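You operate a simulated robot arm through the tools that you are given. There is no shell and no other tool.

The job below is to be done with a simulated robot arm. You get a single attempt, and the scene is never put back.

JOB
Swap the crusted cone for the clean one from the black mat.
Fine: the crusted cone goes on the black mat; round cover shut and clipped again; leave the glass dish and grey valve alone. Set down upright: steel cone.
Where things are to end (x, y in the base frame): steel cone within 60 mm of [1120, -350].

It is judged by the outcome, as a careful person would: the job done as asked, and still so three seconds after it is handed in. It fails if anything else is knocked over, pushed out of place, dropped, spilled or broken. Lids that push on must go on centred and level and be pressed home; caps that screw on are set level and turned clockwise until they are tight.

ROBOT AND FRAMES
A 7-joint arm with a two-finger parallel gripper, fixed in place. Base frame: the origin is at the foot of the arm, x ahead of it, y to its left, z up. Units: mm, degrees, N and s.
Its first joint turns from -166.0 to 166.0 degrees. Payload 4.4 kg.
The tool frame sits at the grasp point between the pads (the TCP): z along the fingers, y along the line on which they close. The tips reach 23 mm beyond it. Largest opening 94 mm; finger width 38, thickness 10; the body of the gripper, 54 by 96 mm, starts 39 mm behind the TCP.
Orientation is that of the tool frame in the base frame, as a unit quaternion [w, x, y, z]. With the fingers straight down and closing along the base's y, the tool's x points along the base's -x, its y along +y and its z along -z.

CONTROLS
- The arm moves only by the tool drive_tool. Its argument "motion" is a list of rows, each a list of 3 entries, a list of its own where there are three numbers: the shift along the base's x, y, z in mm, then the turn, a rotation vector about the base's x, y, z in degrees, then the finger opening in mm, from 0 to 94. In form: [[[x, y, z], [ax, ay, az], claw], ...]. A call has 1 to 20 rows; each row is the pose to reach, as a shift and turn from the pose commanded when the call began. A row lasts 0.2 s, in which the tool goes at most 50 mm and 8.6 degrees; a call with a longer step from one row to the next is refused whole, and so is a gripper value outside its range. Where a pose cannot be reached the arm comes as near as it can. A force on the tool above 40 N (or 10 N above the force at the start of the call, whichever is more), or a blocked arm, ends the call early, and 0.2 s more pass. Each finger travels about 72 mm/s and halts on what it meets, pressing with about 26 N; the grip force reading is that of the motor and also rises with nothing between the fingers. The clock runs only during rows and for 0.2 s after the last one: add rows that repeat a pose to give the fingers time. It gives the time, the measured TCP pose, the force on the tool (base axes), the opening and the grip force at its end, in the units of the frame above (readings bear some noise), with the torque about the TCP (base axes, N m) and any sound that the robot's microphone picked up.
- Cameras (640 x 400 px; columns grow to the right, rows downward): "scene" is fixed at [51.1, -649.7, 1560.8]; the picture's right is [0.51, -0.86, 0.00], its down [-0.31, -0.19, -0.93] and it looks along [0.80, 0.48, -0.37] (base axes); focal length 348 px, centre (320, 200). "wrist" rides on the gripper at [86, 16, -74] in the tool frame; the picture's right is [-0.18, 0.98, 0.00], its down [-0.58, -0.11, -0.81] and it looks along [-0.79, -0.15, 0.59] (tool axes); focal length 243 px, centre (320, 200). There is no depth. A picture from a camera that has moved, and an enlarged one, comes with that camera's place and axes in the base frame and with its lens.
- snapshot(camera): a new picture of that camera. It takes no simulated time.
- zoom(camera, box): a new picture of the part [left, top, right, bottom] of that camera's present view, enlarged. It takes no simulated time.
- sign_off(): hands the job in; it is judged then, once.

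Nothing tells you positions but the pictures and the camera data. Unless the task says otherwise, let go and move clear before handing in.

The tools are called after ">>>" as name(argument=value, ...) on one line, values as JSON. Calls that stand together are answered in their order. drive_tool: Moves the arm, as the interface text tells. Its arguments: {"type":"object","properties":{"motion":{"type":"array"}},"required":["motion"]} The other tools are called the same way: snapshot (camera) takes a picture; zoom (camera, box) takes an enlarged picture of a part of a camera's view; sign_off () hands the job in.

At the start:

```text
clock: 0.0
tool_pos: [673.4, 140.6, 1253.6]
tool_rot: [0.0, 0.001, 1.0, 0.0]
force: [-0.8, 1.3, 0.1]
torque: [0.0, 0.02, -0.03]
grip_width: 94.3
finger_force: 0.1
```

scene: 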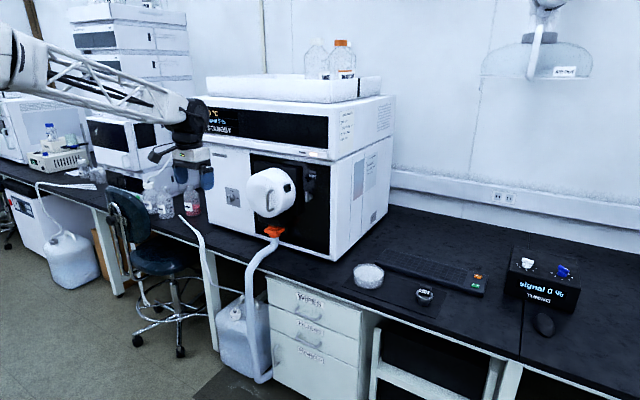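
wrist: 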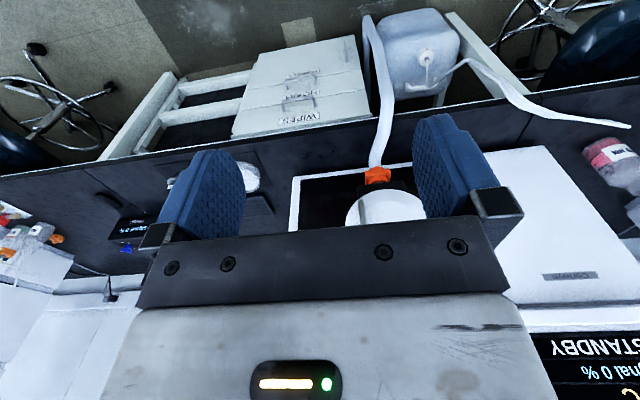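

I see a mass-spectrometer-like instrument with a round white source cover on its front, and a black mat on the bench to the right with a glass dish and a small dark object. I'll look closer at everything before moving.

>>> zoom(camera="scene", box=[200, 130, 360, 270])

>>> zoom(camera="scene", box=[330, 230, 490, 330])

>>> zoom(camera="scene", box=[480, 230, 640, 350])

>>> zoom(camera="wrist", box=[280, 140, 480, 265])

```text
2.86 times, centred on (280, 200) of scene
camera zoom: at [51.1, -649.7, 1560.8], right [0.51, -0.86, 0.0], down [-0.31, -0.19, -0.93], along [0.8, 0.48, -0.37], focal length 994 px, centre (434, 200)
```

zoom: 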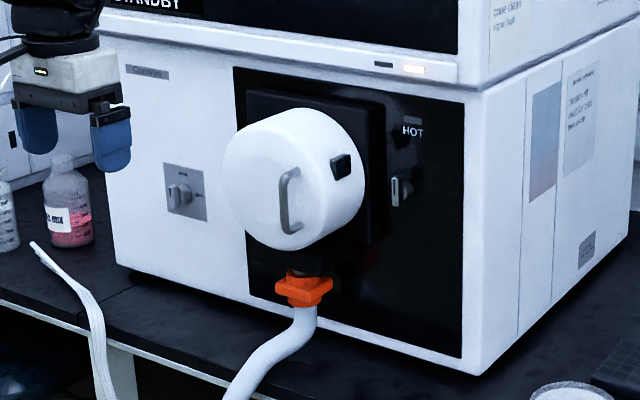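

```text
4.00 times, centred on (410, 280) of scene
camera zoom: at [51.1, -649.7, 1560.8], right [0.51, -0.86, 0.0], down [-0.31, -0.19, -0.93], along [0.8, 0.48, -0.37], focal length 1392 px, centre (-40, -120)
```

zoom: 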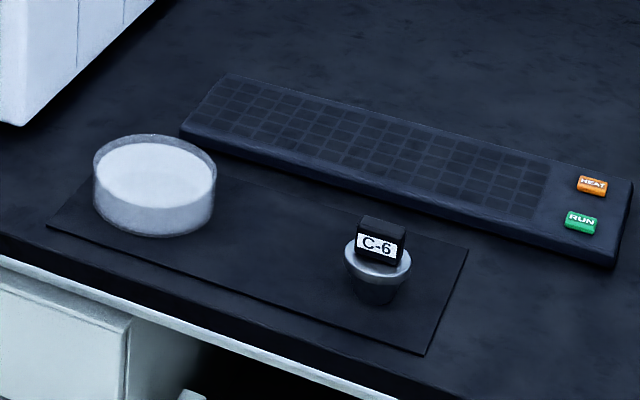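

```text
3.33 times, centred on (560, 290) of scene
camera zoom: at [51.1, -649.7, 1560.8], right [0.51, -0.86, 0.0], down [-0.31, -0.19, -0.93], along [0.8, 0.48, -0.37], focal length 1160 px, centre (-480, -100)
```

zoom: 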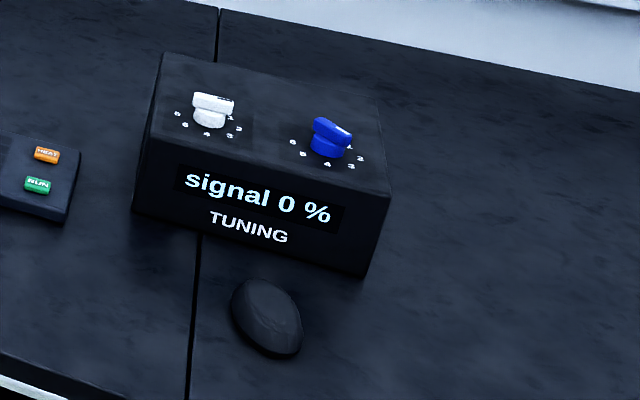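

```text
3.20 times, centred on (380, 202) of wrist
camera zoom: at [587.7, 156.2, 1326.9], right [0.18, 0.98, 0.0], down [0.58, -0.11, 0.81], along [0.79, -0.15, -0.59], focal length 776 px, centre (128, 192)
```

zoom: 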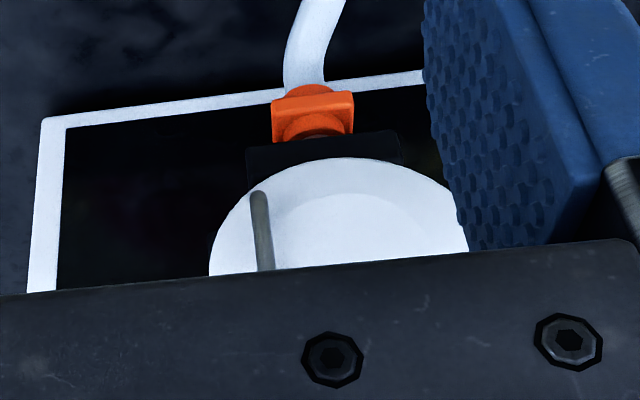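

The cover has a pull handle and a black clip on its right; the clean cone "C-6" stands on the mat. I'll look at the display, the clip, the valve and the tag near "HOT" in more detail.

>>> zoom(camera="scene", box=[200, 95, 280, 145])

>>> zoom(camera="scene", box=[250, 155, 314, 195])

>>> zoom(camera="scene", box=[245, 160, 325, 240])

>>> zoom(camera="scene", box=[330, 100, 394, 200])

>>> zoom(camera="scene", box=[400, 280, 448, 310])

>>> zoom(camera="scene", box=[215, 170, 255, 220])

```text
8.00 times, centred on (240, 120) of scene
camera zoom: at [51.1, -649.7, 1560.8], right [0.51, -0.86, 0.0], down [-0.31, -0.19, -0.93], along [0.8, 0.48, -0.37], focal length 2784 px, centre (960, 840)
```

zoom: 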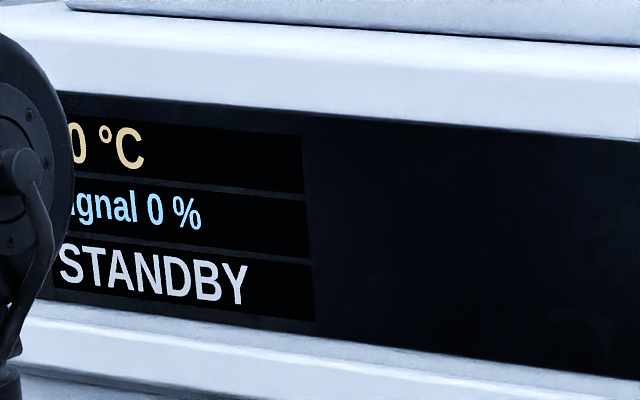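

```text
10.00 times, centred on (282, 175) of scene
camera zoom: at [51.1, -649.7, 1560.8], right [0.51, -0.86, 0.0], down [-0.31, -0.19, -0.93], along [0.8, 0.48, -0.37], focal length 3480 px, centre (700, 450)
```

zoom: 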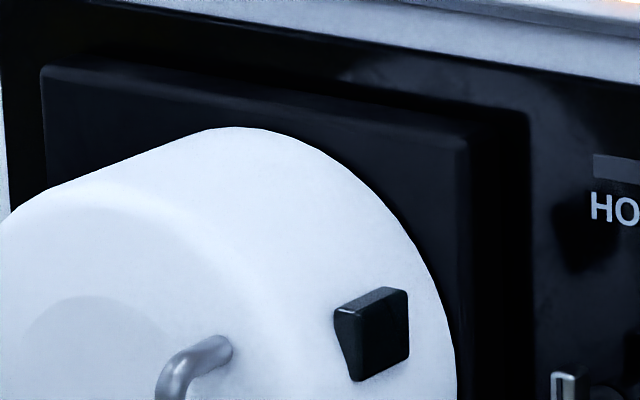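

```text
5.00 times, centred on (285, 200) of scene
camera zoom: at [51.1, -649.7, 1560.8], right [0.51, -0.86, 0.0], down [-0.31, -0.19, -0.93], along [0.8, 0.48, -0.37], focal length 1740 px, centre (495, 200)
```

zoom: 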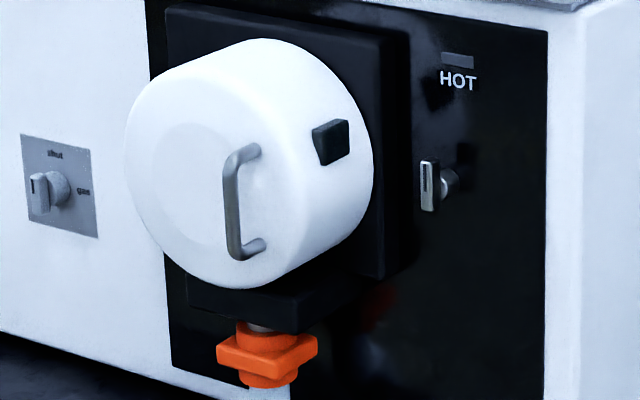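

```text
4.00 times, centred on (362, 150) of scene
camera zoom: at [51.1, -649.7, 1560.8], right [0.51, -0.86, 0.0], down [-0.31, -0.19, -0.93], along [0.8, 0.48, -0.37], focal length 1392 px, centre (152, 400)
```

zoom: 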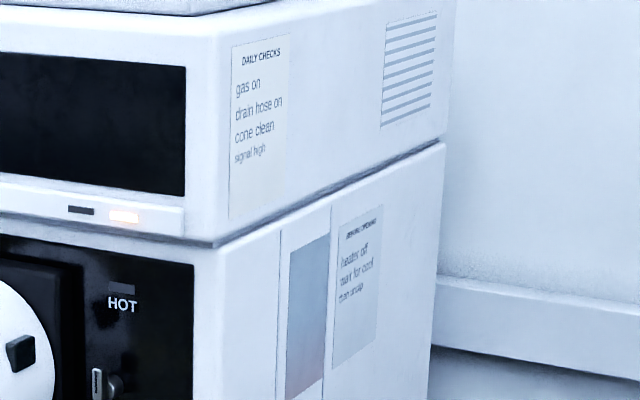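

```text
13.33 times, centred on (424, 295) of scene
camera zoom: at [51.1, -649.7, 1560.8], right [0.51, -0.86, 0.0], down [-0.31, -0.19, -0.93], along [0.8, 0.48, -0.37], focal length 4640 px, centre (-1067, -1067)
```

zoom: 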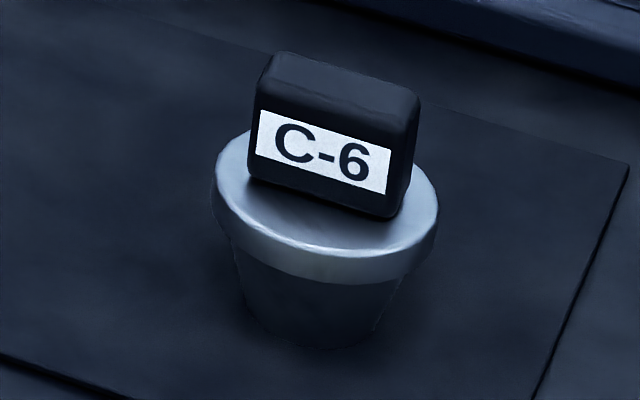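

```text
8.00 times, centred on (235, 195) of scene
camera zoom: at [51.1, -649.7, 1560.8], right [0.51, -0.86, 0.0], down [-0.31, -0.19, -0.93], along [0.8, 0.48, -0.37], focal length 2784 px, centre (1000, 240)
```

zoom: 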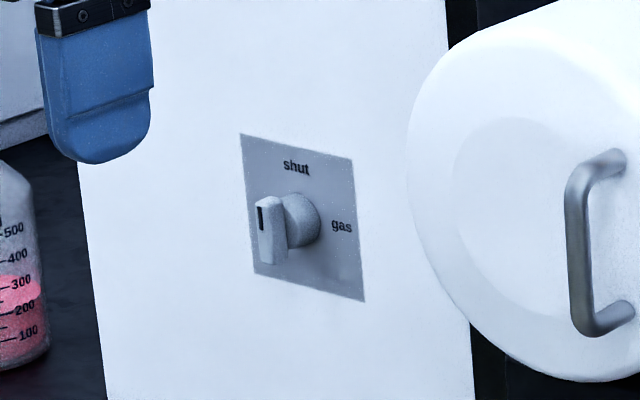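

A notice on the instrument's side lists steps before opening; I'll read it and the lamps closely.

>>> zoom(camera="scene", box=[410, 150, 434, 180])

>>> zoom(camera="scene", box=[408, 140, 432, 155])

>>> zoom(camera="scene", box=[400, 145, 430, 180])

>>> zoom(camera="scene", box=[340, 145, 380, 180])

>>> zoom(camera="scene", box=[290, 145, 340, 200])

>>> zoom(camera="wrist", box=[520, 320, 640, 400])

```text
13.33 times, centred on (422, 165) of scene
camera zoom: at [51.1, -649.7, 1560.8], right [0.51, -0.86, 0.0], down [-0.31, -0.19, -0.93], along [0.8, 0.48, -0.37], focal length 4640 px, centre (-1040, 667)
```

zoom: 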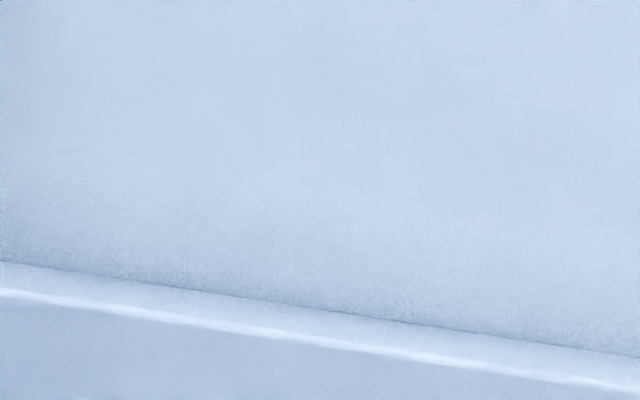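

```text
16.00 times, centred on (420, 148) of scene
camera zoom: at [51.1, -649.7, 1560.8], right [0.51, -0.86, 0.0], down [-0.31, -0.19, -0.93], along [0.8, 0.48, -0.37], focal length 5568 px, centre (-1280, 1040)
```

zoom: 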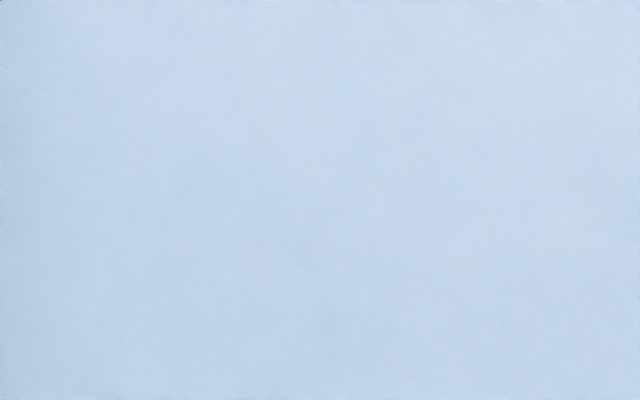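

```text
11.43 times, centred on (415, 162) of scene
camera zoom: at [51.1, -649.7, 1560.8], right [0.51, -0.86, 0.0], down [-0.31, -0.19, -0.93], along [0.8, 0.48, -0.37], focal length 3977 px, centre (-766, 629)
```

zoom: 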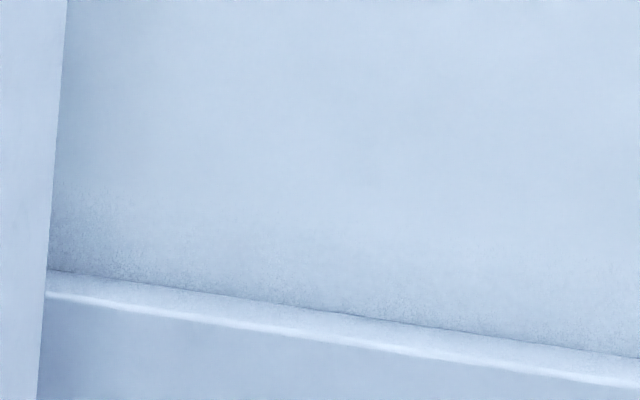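

```text
11.43 times, centred on (360, 162) of scene
camera zoom: at [51.1, -649.7, 1560.8], right [0.51, -0.86, 0.0], down [-0.31, -0.19, -0.93], along [0.8, 0.48, -0.37], focal length 3977 px, centre (-137, 629)
```

zoom: 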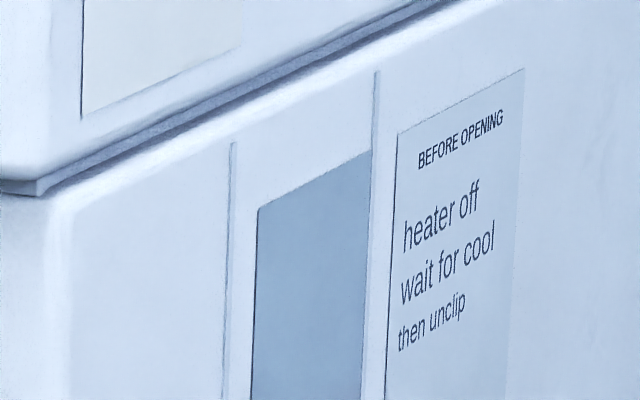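

```text
7.27 times, centred on (315, 172) of scene
camera zoom: at [51.1, -649.7, 1560.8], right [0.51, -0.86, 0.0], down [-0.31, -0.19, -0.93], along [0.8, 0.48, -0.37], focal length 2531 px, centre (356, 400)
```

zoom: 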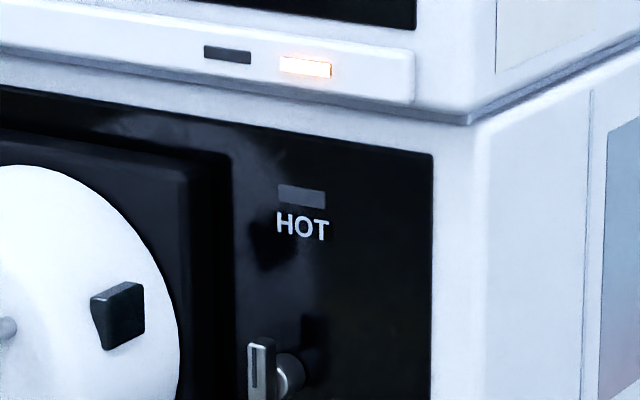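

```text
5.00 times, centred on (580, 360) of wrist
camera zoom: at [587.7, 156.2, 1326.9], right [0.18, 0.98, 0.0], down [0.58, -0.11, 0.81], along [0.79, -0.15, -0.59], focal length 1213 px, centre (-980, -600)
```

zoom: 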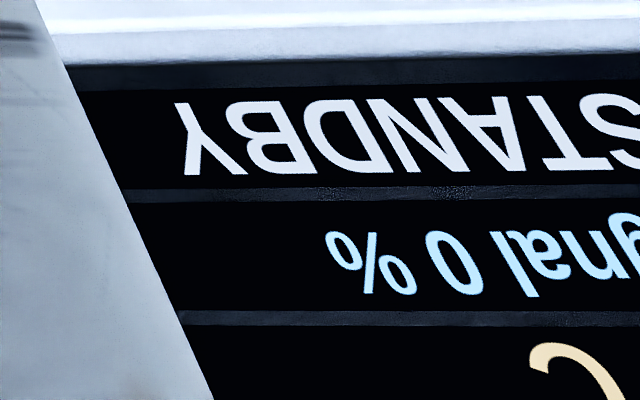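

The sheet says: heater off, wait for cool, then unclip; the HOT lamp appears unlit, but the temperature is hidden by the arm. I take the cover face at about (1030, 205, 1075), the bench at z≈750 and the C-6 cone at about (1130, -437). I'll move the arm a little and tilt it so the wrist camera sees the cover and the display is uncovered.

>>> drive_tool(motion=[[[0, -10, -5], [0, -6, 0], 94], [[-10, -20, -10], [0, -12, 0], 94], [[-20, -30, -15], [0, -18, 0], 94], [[-30, -40, -20], [0, -25, 0], 94], [[-40, -60, -30], [0, -30, 0], 94]])

```text
clock: 1.2
tool_pos: [633.1, 81.4, 1224.2]
tool_rot: [0.26, 0.0, 0.965, 0.0]
force: [-0.7, -0.6, 0.0]
torque: [-0.03, 0.04, 0.01]
grip_width: 94.1
finger_force: 0.0
```

>>> snapshot(camera="wrist")

>>> snapshot(camera="scene")

```text
taken
camera wrist: at [521.9, 97.4, 1244.4], right [0.16, 0.98, 0.09], down [0.1, -0.11, 0.99], along [0.98, -0.15, -0.12], focal length 243 px, centre (320, 200)
```

wrist: 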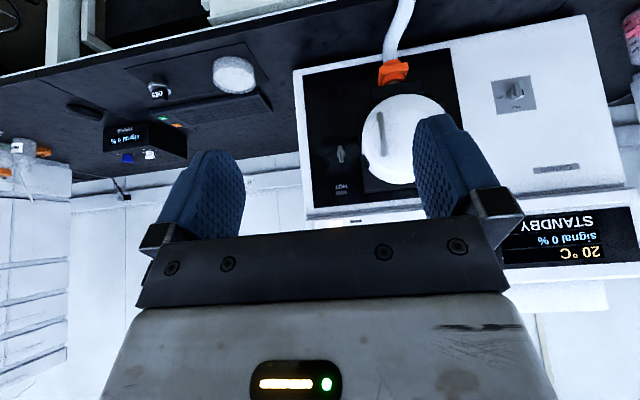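

```text
taken
```

scene: 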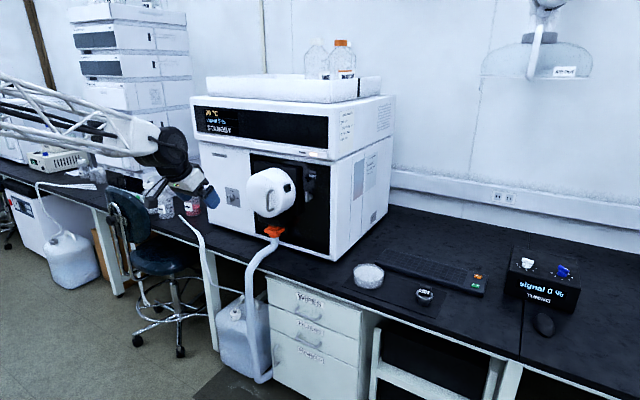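

The display reads 20 °C, signal 0 %, STANDBY, so the source is already cool and the heater is off. I'll study the cover, clip and mat from this view.

>>> zoom(camera="wrist", box=[320, 70, 480, 200])

>>> zoom(camera="wrist", box=[140, 45, 300, 145])

>>> zoom(camera="wrist", box=[470, 60, 570, 130])

```text
3.08 times, centred on (400, 135) of wrist
camera zoom: at [521.9, 97.4, 1244.4], right [0.16, 0.98, 0.09], down [0.1, -0.11, 0.99], along [0.98, -0.15, -0.12], focal length 746 px, centre (74, 400)
```

zoom: 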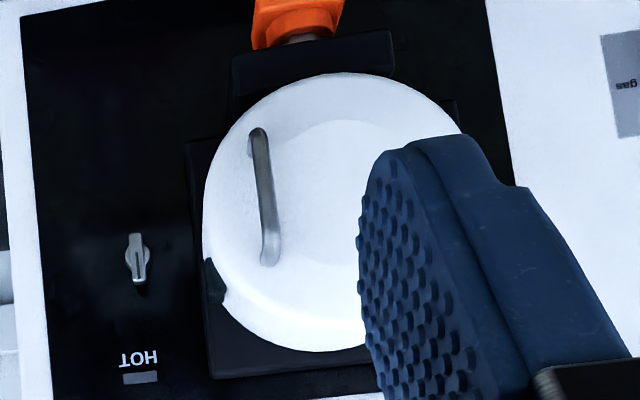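

```text
4.00 times, centred on (220, 95) of wrist
camera zoom: at [521.9, 97.4, 1244.4], right [0.16, 0.98, 0.09], down [0.1, -0.11, 0.99], along [0.98, -0.15, -0.12], focal length 970 px, centre (720, 620)
```

zoom: 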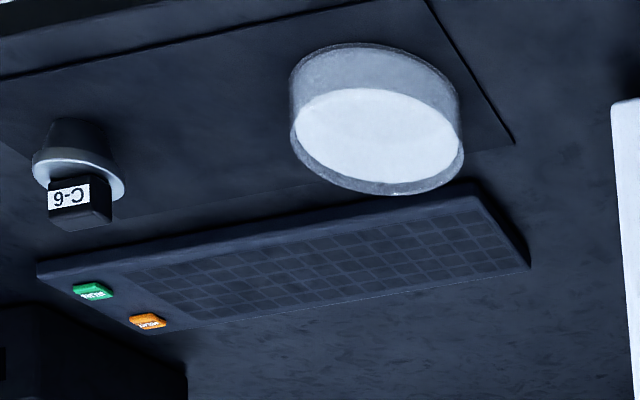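

```text
5.71 times, centred on (520, 95) of wrist
camera zoom: at [521.9, 97.4, 1244.4], right [0.16, 0.98, 0.09], down [0.1, -0.11, 0.99], along [0.98, -0.15, -0.12], focal length 1386 px, centre (-823, 800)
```

zoom: 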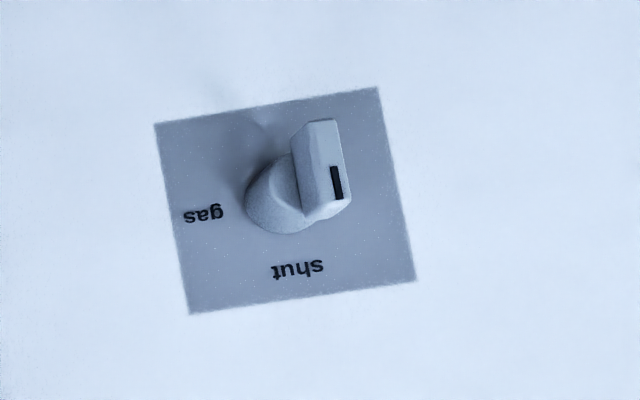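

The grey valve points at "shut" and stays untouched. The clip detail is unclear, so I'll bring the camera to the right-front of the cover to look at the black wedge and the silver turn-knob.

>>> drive_tool(motion=[[[35, -10, -13], [0, 0, 6], 94], [[70, -20, -27], [0, 0, 12], 94], [[105, -30, -40], [0, 0, 18], 94], [[140, -41, -54], [0, 0, 24], 94], [[175, -52, -67], [0, 0, 30], 94], [[210, -62, -81], [0, 0, 36], 94], [[242, -72, -94], [0, 0, 40], 94]])

>>> snapshot(camera="wrist")

>>> zoom(camera="wrist", box=[240, 40, 440, 200])

```text
clock: 2.8
tool_pos: [873.5, 8.8, 1128.1]
tool_rot: [0.244, -0.331, 0.907, 0.089]
force: [1.3, 0.2, 1.0]
torque: [-0.03, 0.0, 0.02]
grip_width: 94.1
finger_force: 0.1
```

```text
taken
camera wrist: at [779.3, -51.1, 1149.3], right [-0.51, 0.85, 0.09], down [0.15, -0.02, 0.99], along [0.85, 0.52, -0.11], focal length 243 px, centre (320, 200)
```

wrist: 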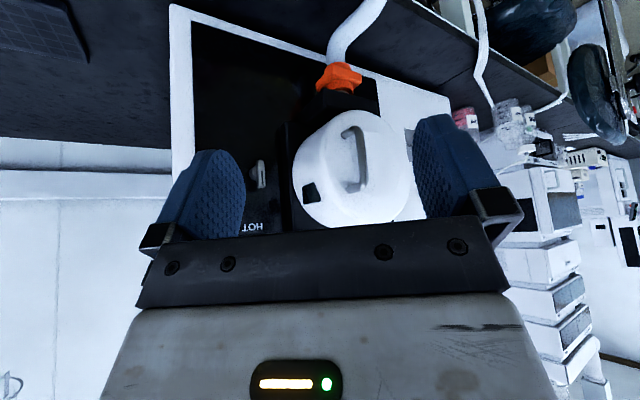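

```text
2.50 times, centred on (340, 120) of wrist
camera zoom: at [779.3, -51.1, 1149.3], right [-0.51, 0.85, 0.09], down [0.15, -0.02, 0.99], along [0.85, 0.52, -0.11], focal length 606 px, centre (270, 400)
```

zoom: 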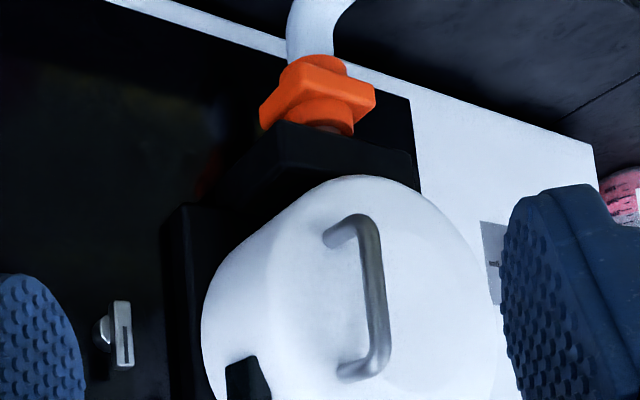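

The silver part is a small turn-handle on the panel and the black wedge sits on the cover's rim. I'll raise and tilt up a bit so the wedge comes out from behind the gripper in the picture.

>>> drive_tool(motion=[[[0, 10, 25], [2, -3.5, 0], 94], [[0, 20, 50], [4, -7, 0], 94], [[0, 30, 70], [6, -10, 0], 94], [[0, 30, 70], [6, -10, 0], 94]])

>>> snapshot(camera="wrist")

>>> zoom(camera="wrist", box=[240, 20, 400, 120])

>>> zoom(camera="wrist", box=[240, 90, 400, 190])

```text
clock: 3.8
tool_pos: [875.5, 39.2, 1198.6]
tool_rot: [0.338, -0.324, 0.877, 0.107]
force: [0.6, 0.5, 0.3]
torque: [0.01, 0.02, 0.02]
grip_width: 93.8
finger_force: 0.1
```

```text
taken
camera wrist: at [778.2, -21.8, 1195.0], right [-0.53, 0.85, 0.09], down [-0.03, -0.12, 0.99], along [0.85, 0.52, 0.09], focal length 243 px, centre (320, 200)
```

wrist: 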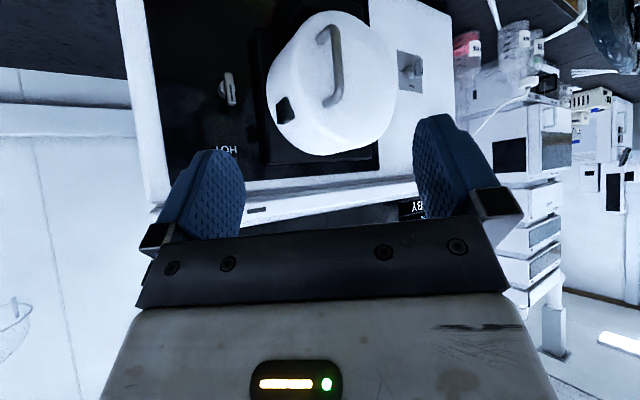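

```text
4.00 times, centred on (320, 70) of wrist
camera zoom: at [778.2, -21.8, 1195.0], right [-0.53, 0.85, 0.09], down [-0.03, -0.12, 0.99], along [0.85, 0.52, 0.09], focal length 970 px, centre (320, 720)
```

zoom: 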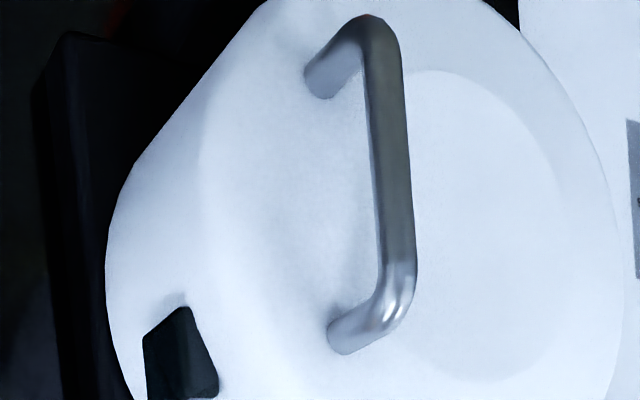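

```text
4.00 times, centred on (320, 140) of wrist
camera zoom: at [778.2, -21.8, 1195.0], right [-0.53, 0.85, 0.09], down [-0.03, -0.12, 0.99], along [0.85, 0.52, 0.09], focal length 970 px, centre (320, 440)
```

zoom: 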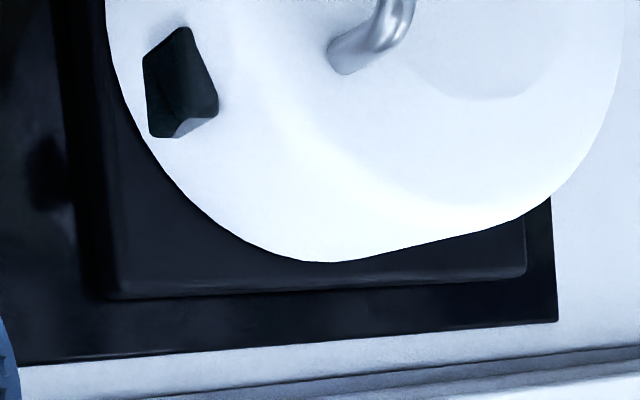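

I now place the handle bar at about (1014, 163, 1064), the cover axis near (y 216, z 1076), the black wedge at about (1100, 130, 1098) and the silver turn-handle at (1153, 70, 1055). I'll go around to the right side to see what the wedge and the turn-handle do.

>>> drive_tool(motion=[[[33, -10, 1], [0, 0, 7.4], 94], [[66, -21, 2], [0, 0, 14.8], 94], [[99, -31, 3], [0, 0, 22.2], 94], [[132, -42, 4], [0, 0, 29.6], 94], [[165, -52, 5], [0, 0, 37], 94], [[165, -52, 5], [0, 0, 37], 94]])

>>> snapshot(camera="wrist")

>>> zoom(camera="wrist", box=[240, 20, 400, 140])

>>> snapshot(camera="scene")

```text
clock: 5.2
tool_pos: [1040.2, -14.3, 1202.3]
tool_rot: [0.287, -0.586, 0.729, 0.209]
force: [-0.1, 0.4, 0.5]
torque: [0.01, -0.02, 0.02]
grip_width: 94.1
finger_force: 0.1
```

```text
taken
camera wrist: at [1000.0, -122.6, 1199.6], right [-0.93, 0.36, 0.09], down [0.05, -0.11, 0.99], along [0.37, 0.93, 0.09], focal length 243 px, centre (320, 200)
```

wrist: 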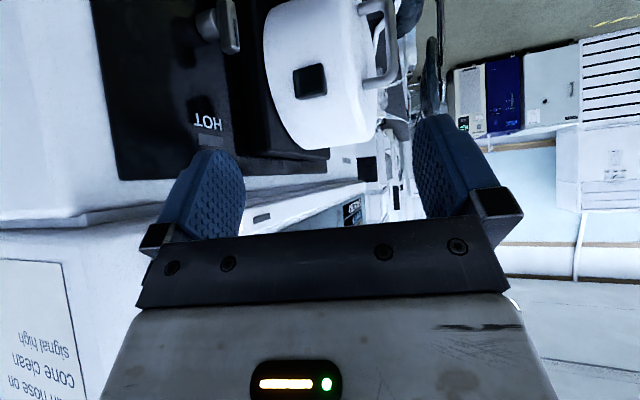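

```text
3.33 times, centred on (320, 80) of wrist
camera zoom: at [1000.0, -122.6, 1199.6], right [-0.93, 0.36, 0.09], down [0.05, -0.11, 0.99], along [0.37, 0.93, 0.09], focal length 809 px, centre (320, 600)
```

zoom: 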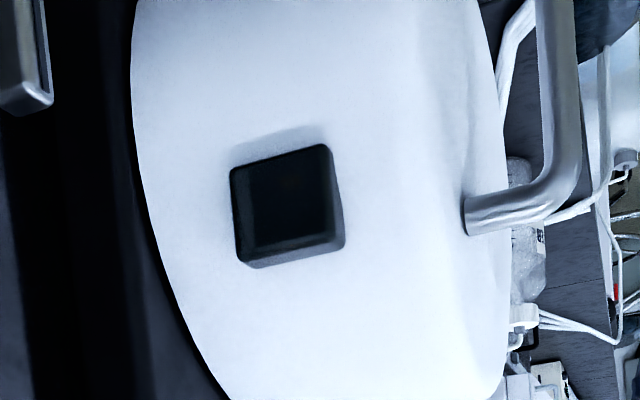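

```text
taken
```

scene: 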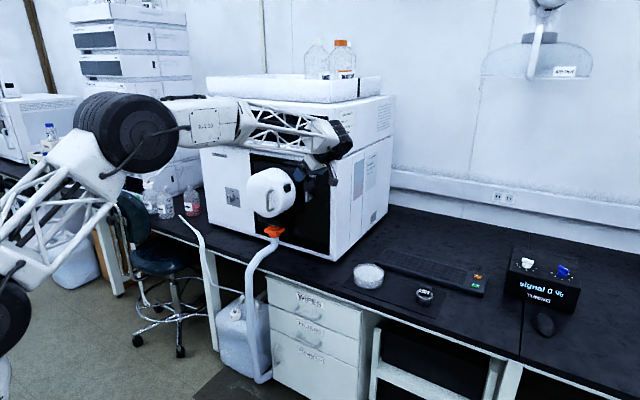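

The black square on the rim looks like a push button or tab. I'll tilt down slightly to see the silver turn-handle fully and look for labels.

>>> drive_tool(motion=[[[-10, -10, 0], [-6, 2.4, 0], 94], [[-20, -20, 0], [-12, 4.8, 0], 94], [[-20, -20, 0], [-12, 4.8, 0], 94]])

>>> snapshot(camera="wrist")

>>> zoom(camera="wrist", box=[180, 20, 340, 140])

>>> zoom(camera="wrist", box=[260, 60, 420, 180])

```text
clock: 6.0
tool_pos: [1020.9, -33.8, 1202.5]
tool_rot: [0.194, -0.602, 0.759, 0.155]
force: [-0.1, 0.1, 0.3]
torque: [-0.02, 0.03, 0.01]
grip_width: 94.1
finger_force: 0.0
```

```text
taken
camera wrist: at [980.9, -140.9, 1226.6], right [-0.92, 0.38, 0.09], down [0.14, 0.09, 0.99], along [0.36, 0.92, -0.14], focal length 243 px, centre (320, 200)
```

wrist: 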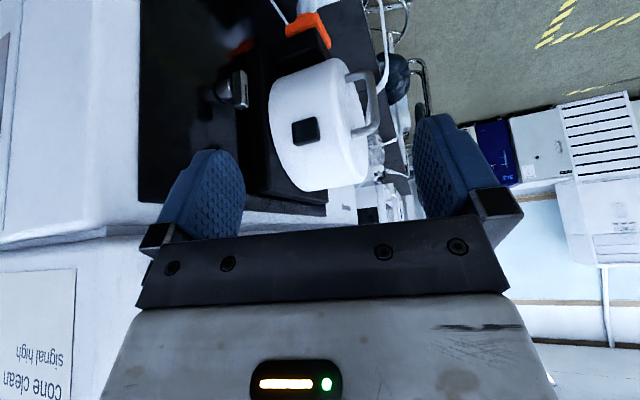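

```text
3.33 times, centred on (260, 80) of wrist
camera zoom: at [980.9, -140.9, 1226.6], right [-0.92, 0.38, 0.09], down [0.14, 0.09, 0.99], along [0.36, 0.92, -0.14], focal length 809 px, centre (520, 600)
```

zoom: 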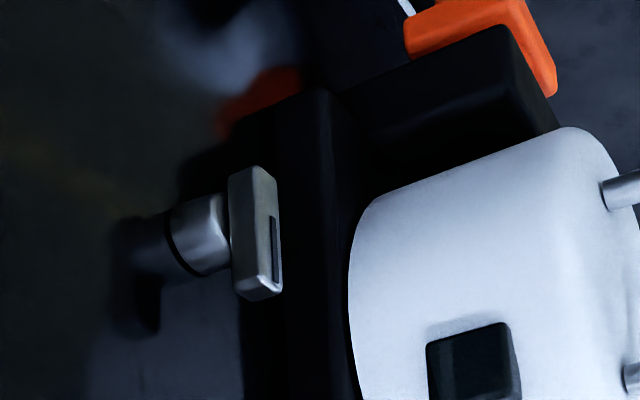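

```text
3.33 times, centred on (340, 120) of wrist
camera zoom: at [980.9, -140.9, 1226.6], right [-0.92, 0.38, 0.09], down [0.14, 0.09, 0.99], along [0.36, 0.92, -0.14], focal length 809 px, centre (253, 467)
```

zoom: 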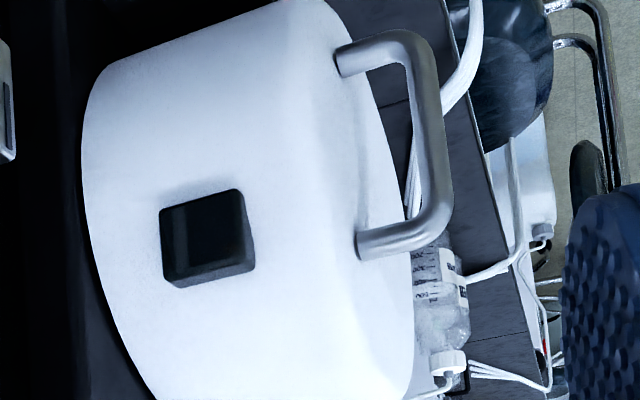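

The silver handle looks like a quarter-turn knob on the panel and carries no label. I'll swing round to the front and left to find the hinge side of the cover and anything else holding it.

>>> drive_tool(motion=[[[-45, 0, 10], [0, 0, -5], 94], [[-90, 5, 15], [0, 0, -10], 94], [[-135, 15, 20], [0, 0, -15], 94], [[-175, 40, 20], [0, 0, -20], 94], [[-200, 80, 20], [0, 0, -26], 94], [[-215, 120, 20], [0, 0, -32], 94], [[-220, 165, 20], [0, 0, -38], 94], [[-220, 210, 20], [0, 0, -44], 94], [[-215, 255, 20], [0, 0, -51], 94], [[-205, 300, 20], [0, 0, -58], 94], [[-190, 340, 20], [0, 0, -66], 94], [[-170, 370, 15], [0, 0, -74], 94], [[-150, 390, 10], [0, 0, -82], 94], [[-130, 400, 5], [0, 0, -90], 94], [[-120, 401, 4], [0, 0, -97], 94], [[-120, 401, 4], [0, 0, -97], 94]])

>>> snapshot(camera="wrist")

>>> zoom(camera="wrist", box=[220, 20, 420, 160])

>>> snapshot(camera="scene")

```text
clock: 9.4
tool_pos: [900.6, 367.7, 1208.7]
tool_rot: [0.245, 0.169, 0.954, -0.042]
force: [-0.7, 0.4, 0.3]
torque: [-0.01, -0.01, 0.0]
grip_width: 94.3
finger_force: 0.1
```

```text
taken
camera wrist: at [802.0, 420.6, 1230.7], right [0.49, 0.87, 0.09], down [0.08, -0.15, 0.99], along [0.87, -0.47, -0.14], focal length 243 px, centre (320, 200)
```

wrist: 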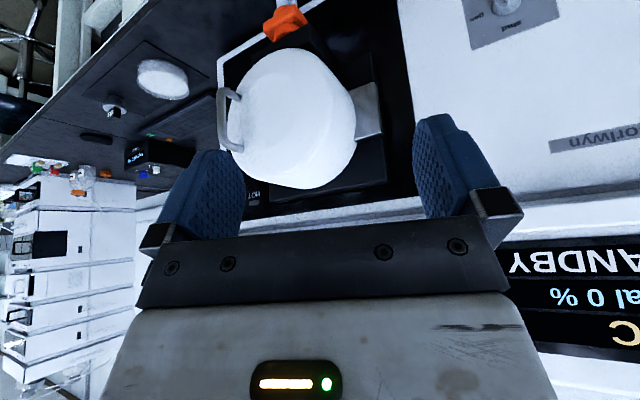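

```text
2.86 times, centred on (320, 90) of wrist
camera zoom: at [802.0, 420.6, 1230.7], right [0.49, 0.87, 0.09], down [0.08, -0.15, 0.99], along [0.87, -0.47, -0.14], focal length 693 px, centre (320, 514)
```

zoom: 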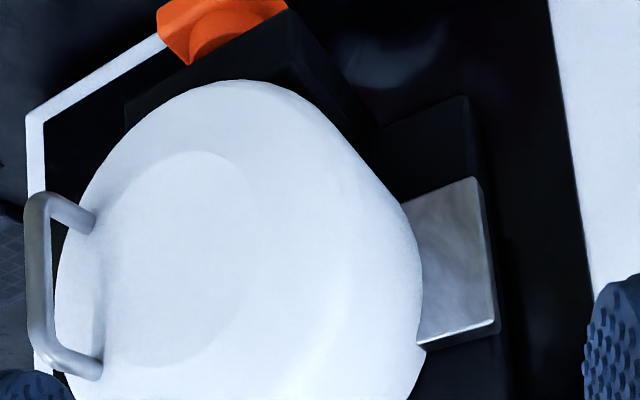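

```text
taken
```

scene: 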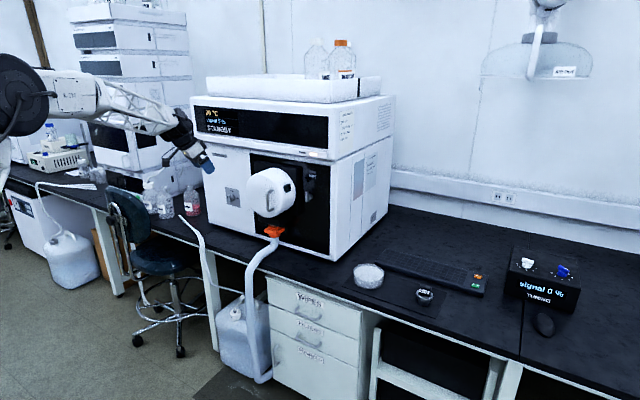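

The hinge is the steel block on the cover's left, so the cover swings open to the left by its handle; the fastening is on the right side. Next I'll go look closely at the mat and the C-6 cone, and check reach there.

>>> drive_tool(motion=[[[-20, -41, 0], [0.3, 1.5, 1.0], 94], [[-40, -82, 0], [0.5, 3.0, 2.1], 94], [[-60, -123, 0], [0.8, 4.5, 3.1], 94], [[-80, -164, 0], [1.0, 6.0, 4.1], 94], [[-100, -205, 0], [1.3, 7.5, 5.2], 94], [[-100, -246, -18], [1.5, 9.0, 6.2], 94], [[-100, -287, -36], [1.8, 10.5, 7.2], 94], [[-100, -328, -54], [2.1, 12.0, 8.3], 94], [[-100, -369, -72], [2.3, 13.5, 9.3], 94], [[-100, -410, -90], [2.6, 15.0, 10.3], 94], [[-100, -451, -108], [2.8, 16.4, 11.3], 94], [[-100, -492, -126], [3.1, 17.9, 12.4], 94], [[-90, -533, -144], [3.4, 19.4, 13.4], 94], [[-75, -574, -162], [3.6, 20.9, 14.4], 94], [[-60, -615, -180], [3.9, 22.4, 15.5], 94], [[-45, -656, -198], [4.1, 23.9, 16.5], 94], [[-30, -697, -215], [4.4, 25.4, 17.5], 94], [[-14, -738, -232], [4.7, 26.9, 18.6], 94], [[-14, -784, -232], [4.9, 28.4, 19.6], 94], [[-14, -784, -232], [4.9, 28.4, 19.6], 94]])

>>> snapshot(camera="wrist")

>>> snapshot(camera="scene")

```text
clock: 13.6
tool_pos: [883.8, -417.3, 978.4]
tool_rot: [0.001, 0.001, 1.0, 0.0]
force: [0.4, 0.0, 0.3]
torque: [0.02, 0.0, -0.02]
grip_width: 94.0
finger_force: 0.0
```

```text
taken
camera wrist: at [798.9, -401.5, 1052.4], right [0.18, 0.98, 0.0], down [0.58, -0.11, 0.81], along [0.79, -0.15, -0.59], focal length 243 px, centre (320, 200)
```

wrist: 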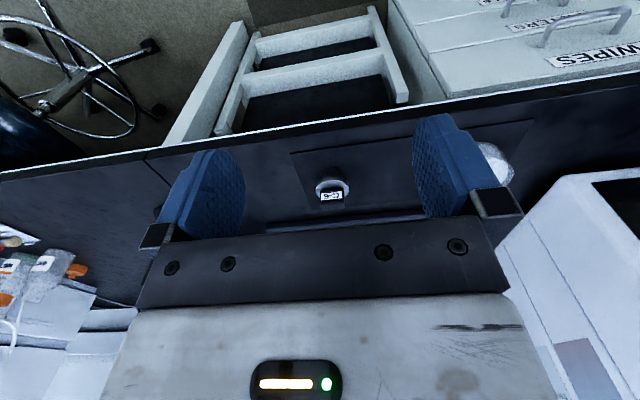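

```text
taken
```

scene: 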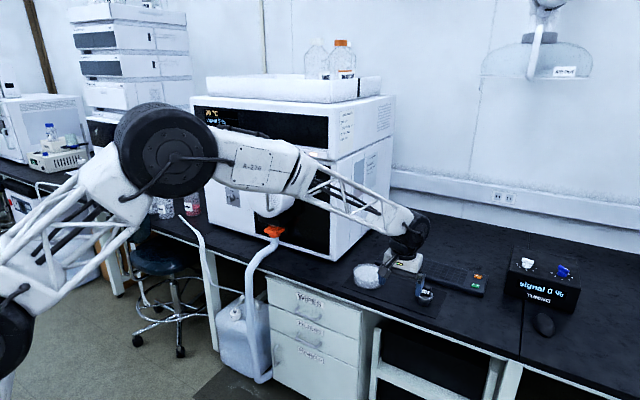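

The arm reaches over the mat area comfortably at this height. I'll zoom on the clean cone and mat for position and knob orientation.

>>> zoom(camera="wrist", box=[280, 150, 380, 220])

>>> zoom(camera="wrist", box=[230, 100, 550, 240])

>>> zoom(camera="scene", box=[340, 200, 500, 320])

```text
5.71 times, centred on (330, 185) of wrist
camera zoom: at [798.9, -401.5, 1052.4], right [0.18, 0.98, 0.0], down [0.58, -0.11, 0.81], along [0.79, -0.15, -0.59], focal length 1386 px, centre (263, 286)
```

zoom: 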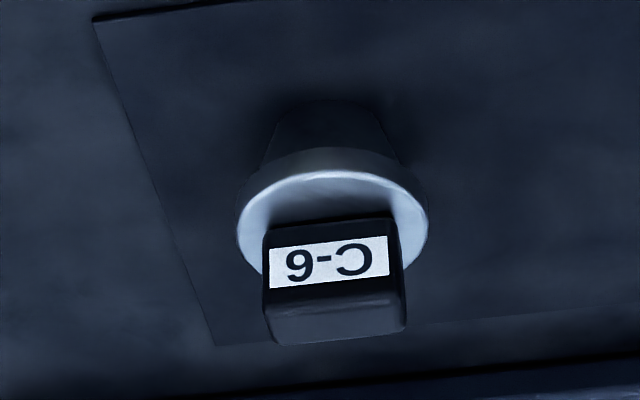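

```text
2.00 times, centred on (390, 170) of wrist
camera zoom: at [798.9, -401.5, 1052.4], right [0.18, 0.98, 0.0], down [0.58, -0.11, 0.81], along [0.79, -0.15, -0.59], focal length 485 px, centre (180, 260)
```

zoom: 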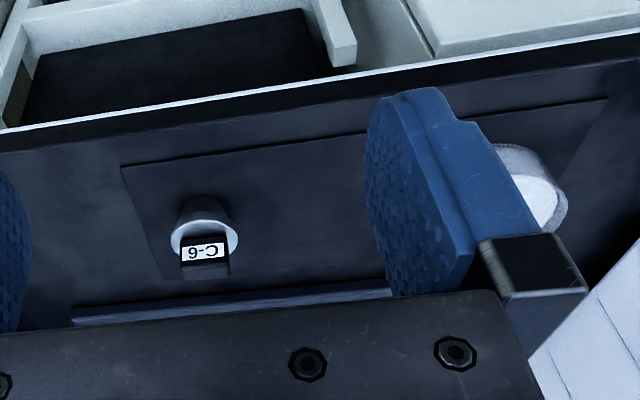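

```text
3.33 times, centred on (420, 260) of scene
camera zoom: at [51.1, -649.7, 1560.8], right [0.51, -0.86, 0.0], down [-0.31, -0.19, -0.93], along [0.8, 0.48, -0.37], focal length 1160 px, centre (-13, 0)
```

zoom: 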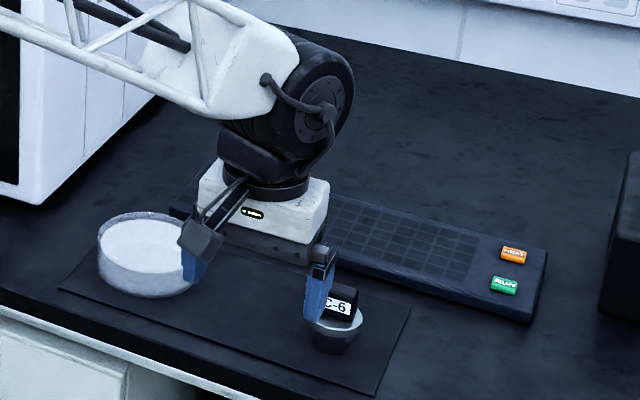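

The C-6 cone stands upright with its flange top at about (1144, -442, 775) and its label facing the robot. Its knob is roughly 44 mm wide along y and 18 mm thick along x, and the mat spans x 1080–1260, y −505 to −124. I'll test reach above it with the tool pointing down, staying well above the knob.

>>> drive_tool(motion=[[[40, -5, 0], [0, 0, 0], 94], [[80, -10, 0], [0, 0, 0], 94], [[120, -15, 0], [0, 0, 0], 94], [[160, -20, 0], [0, 0, 0], 94], [[200, -25, 0], [0, 0, 0], 94], [[230, -25, 0], [0, 0, 0], 94], [[260, -25, 0], [0, 0, 0], 94], [[260, -25, 0], [0, 0, 0], 94]])

>>> snapshot(camera="scene")

```text
clock: 15.4
tool_pos: [1148.1, -441.0, 976.6]
tool_rot: [0.001, 0.0, 1.0, 0.0]
force: [0.3, 0.3, -0.4]
torque: [-0.02, 0.01, 0.0]
grip_width: 93.9
finger_force: 0.1
```

```text
taken
```

scene: 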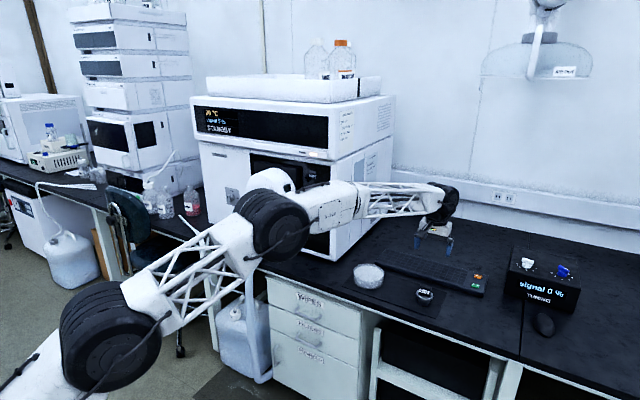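

The arm holds vertical right above the clean cone, so reach is better than feared. I'll check it also holds lower down, stopping with the tips still above the knob.

>>> drive_tool(motion=[[[0, 0, -40], [0, 0, 0], 94], [[-2, 0, -80], [0, 0, 0], 94], [[-4, 0, -115], [0, 0, 0], 94], [[-4, 0, -115], [0, 0, 0], 94]])

>>> snapshot(camera="wrist")

>>> zoom(camera="scene", box=[380, 220, 500, 320])

```text
clock: 16.4
tool_pos: [1138.9, -440.1, 862.4]
tool_rot: [0.001, -0.001, 1.0, 0.0]
force: [-0.2, -0.3, -0.4]
torque: [0.0, 0.01, 0.02]
grip_width: 94.0
finger_force: 0.2
```

```text
taken
camera wrist: at [1053.5, -424.5, 936.2], right [0.18, 0.98, 0.0], down [0.58, -0.11, 0.81], along [0.79, -0.15, -0.59], focal length 243 px, centre (320, 200)
```

wrist: 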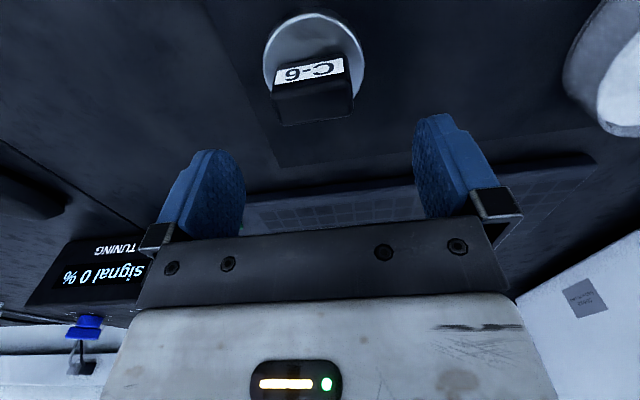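

```text
4.00 times, centred on (440, 270) of scene
camera zoom: at [51.1, -649.7, 1560.8], right [0.51, -0.86, 0.0], down [-0.31, -0.19, -0.93], along [0.8, 0.48, -0.37], focal length 1392 px, centre (-160, -80)
```

zoom: 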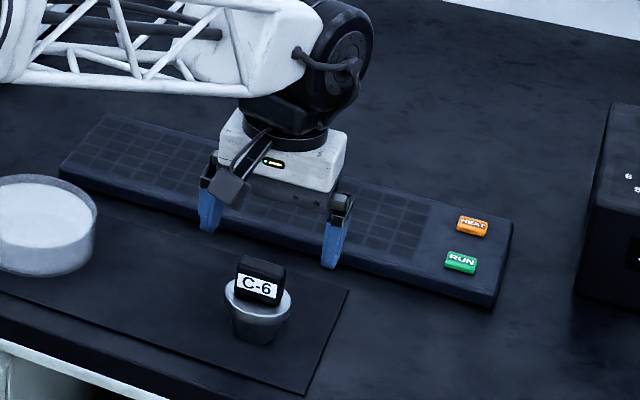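

The pose holds there too. I'll zoom in here to refine the cone's position.

>>> zoom(camera="wrist", box=[240, 0, 400, 140])

>>> zoom(camera="scene", box=[404, 275, 444, 315])

```text
2.86 times, centred on (320, 70) of wrist
camera zoom: at [1053.5, -424.5, 936.2], right [0.18, 0.98, 0.0], down [0.58, -0.11, 0.81], along [0.79, -0.15, -0.59], focal length 693 px, centre (320, 571)
```

zoom: 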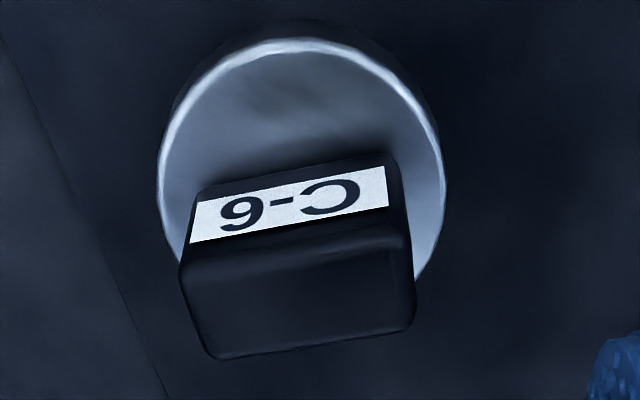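

```text
10.00 times, centred on (424, 295) of scene
camera zoom: at [51.1, -649.7, 1560.8], right [0.51, -0.86, 0.0], down [-0.31, -0.19, -0.93], along [0.8, 0.48, -0.37], focal length 3480 px, centre (-720, -750)
```

zoom: 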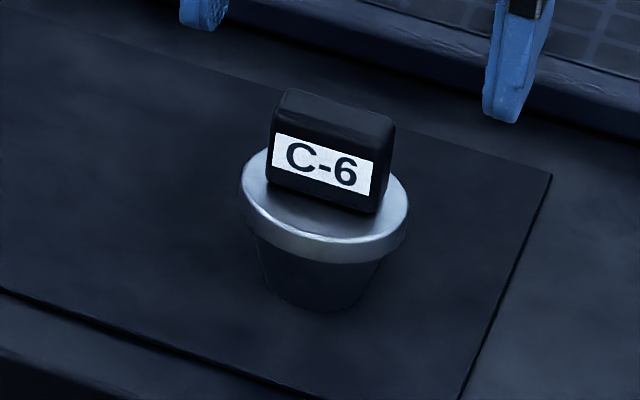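

Combining views, the clean cone's flange is near (1115, -440, 800). Now for the cover's fastening: I'll raise the tool, turn it to point along +y, and line up with the black tab on the cover's right rim to inspect it before touching.

>>> drive_tool(motion=[[[-5, 0, 45], [0, 0, 0], 94], [[-10, 0, 90], [5, 0, 0], 80], [[-15, 10, 135], [12, 0, 0], 60], [[-20, 25, 175], [20, 0, 0], 40], [[-25, 45, 205], [28, 0, 0], 20], [[-30, 70, 225], [36, 0, 0], 0], [[-35, 100, 237], [44, 0, 0], 0], [[-40, 135, 237], [52, 0, 0], 0], [[-42, 170, 237], [60, 0, 0], 0], [[-42, 205, 237], [68, 0, 0], 0], [[-42, 240, 237], [76, 0, 0], 0], [[-42, 275, 237], [84, 0, 0], 0], [[-42, 300, 237], [90, 0, 0], 0], [[-42, 300, 237], [90, 0, 0], 0]])

>>> snapshot(camera="wrist")

>>> snapshot(camera="scene")

```text
clock: 19.4
tool_pos: [1100.6, -141.8, 1100.0]
tool_rot: [0.0, 0.0, 0.707, 0.708]
force: [0.3, -0.4, 0.6]
torque: [0.0, 0.0, -0.01]
grip_width: 0.1
finger_force: 26.2
```

```text
taken
camera wrist: at [1014.8, -217.4, 1115.4], right [0.18, 0.0, 0.98], down [0.58, -0.81, -0.11], along [0.79, 0.59, -0.15], focal length 243 px, centre (320, 200)
```

wrist: 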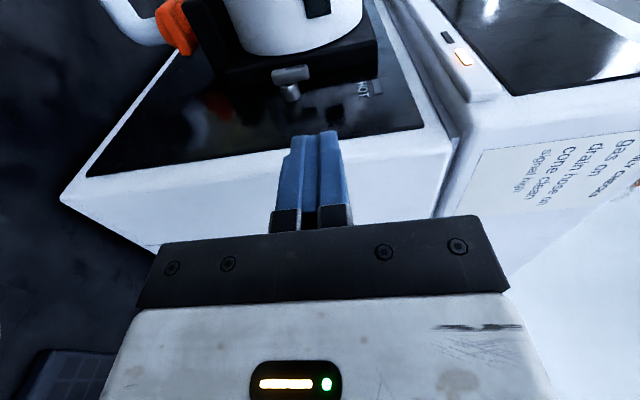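

```text
taken
```

scene: 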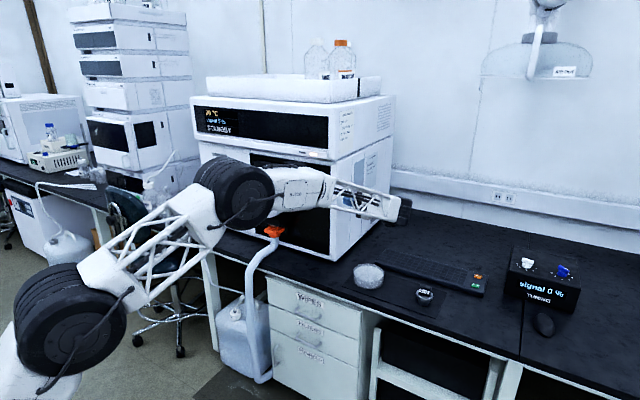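

I'll zoom at the tab and silver handle from this angle.

>>> zoom(camera="wrist", box=[220, 0, 400, 130])

>>> zoom(camera="wrist", box=[250, 50, 400, 120])

```text
3.08 times, centred on (310, 65) of wrist
camera zoom: at [1014.8, -217.4, 1115.4], right [0.18, 0.0, 0.98], down [0.58, -0.81, -0.11], along [0.79, 0.59, -0.15], focal length 746 px, centre (351, 615)
```

zoom: 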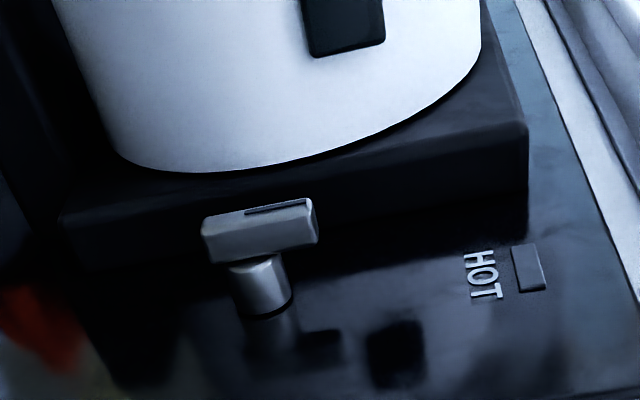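

```text
4.27 times, centred on (325, 85) of wrist
camera zoom: at [1014.8, -217.4, 1115.4], right [0.18, 0.0, 0.98], down [0.58, -0.81, -0.11], along [0.79, 0.59, -0.15], focal length 1035 px, centre (299, 691)
```

zoom: 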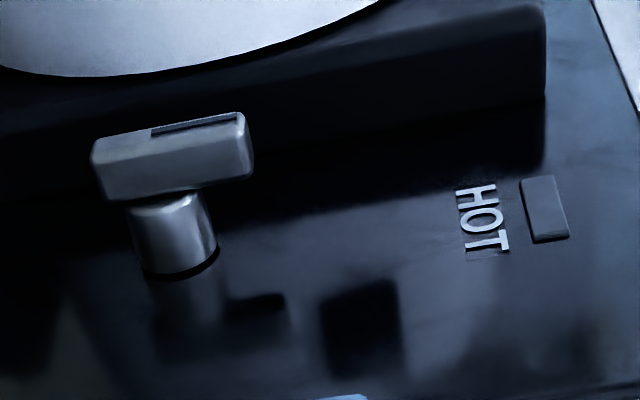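

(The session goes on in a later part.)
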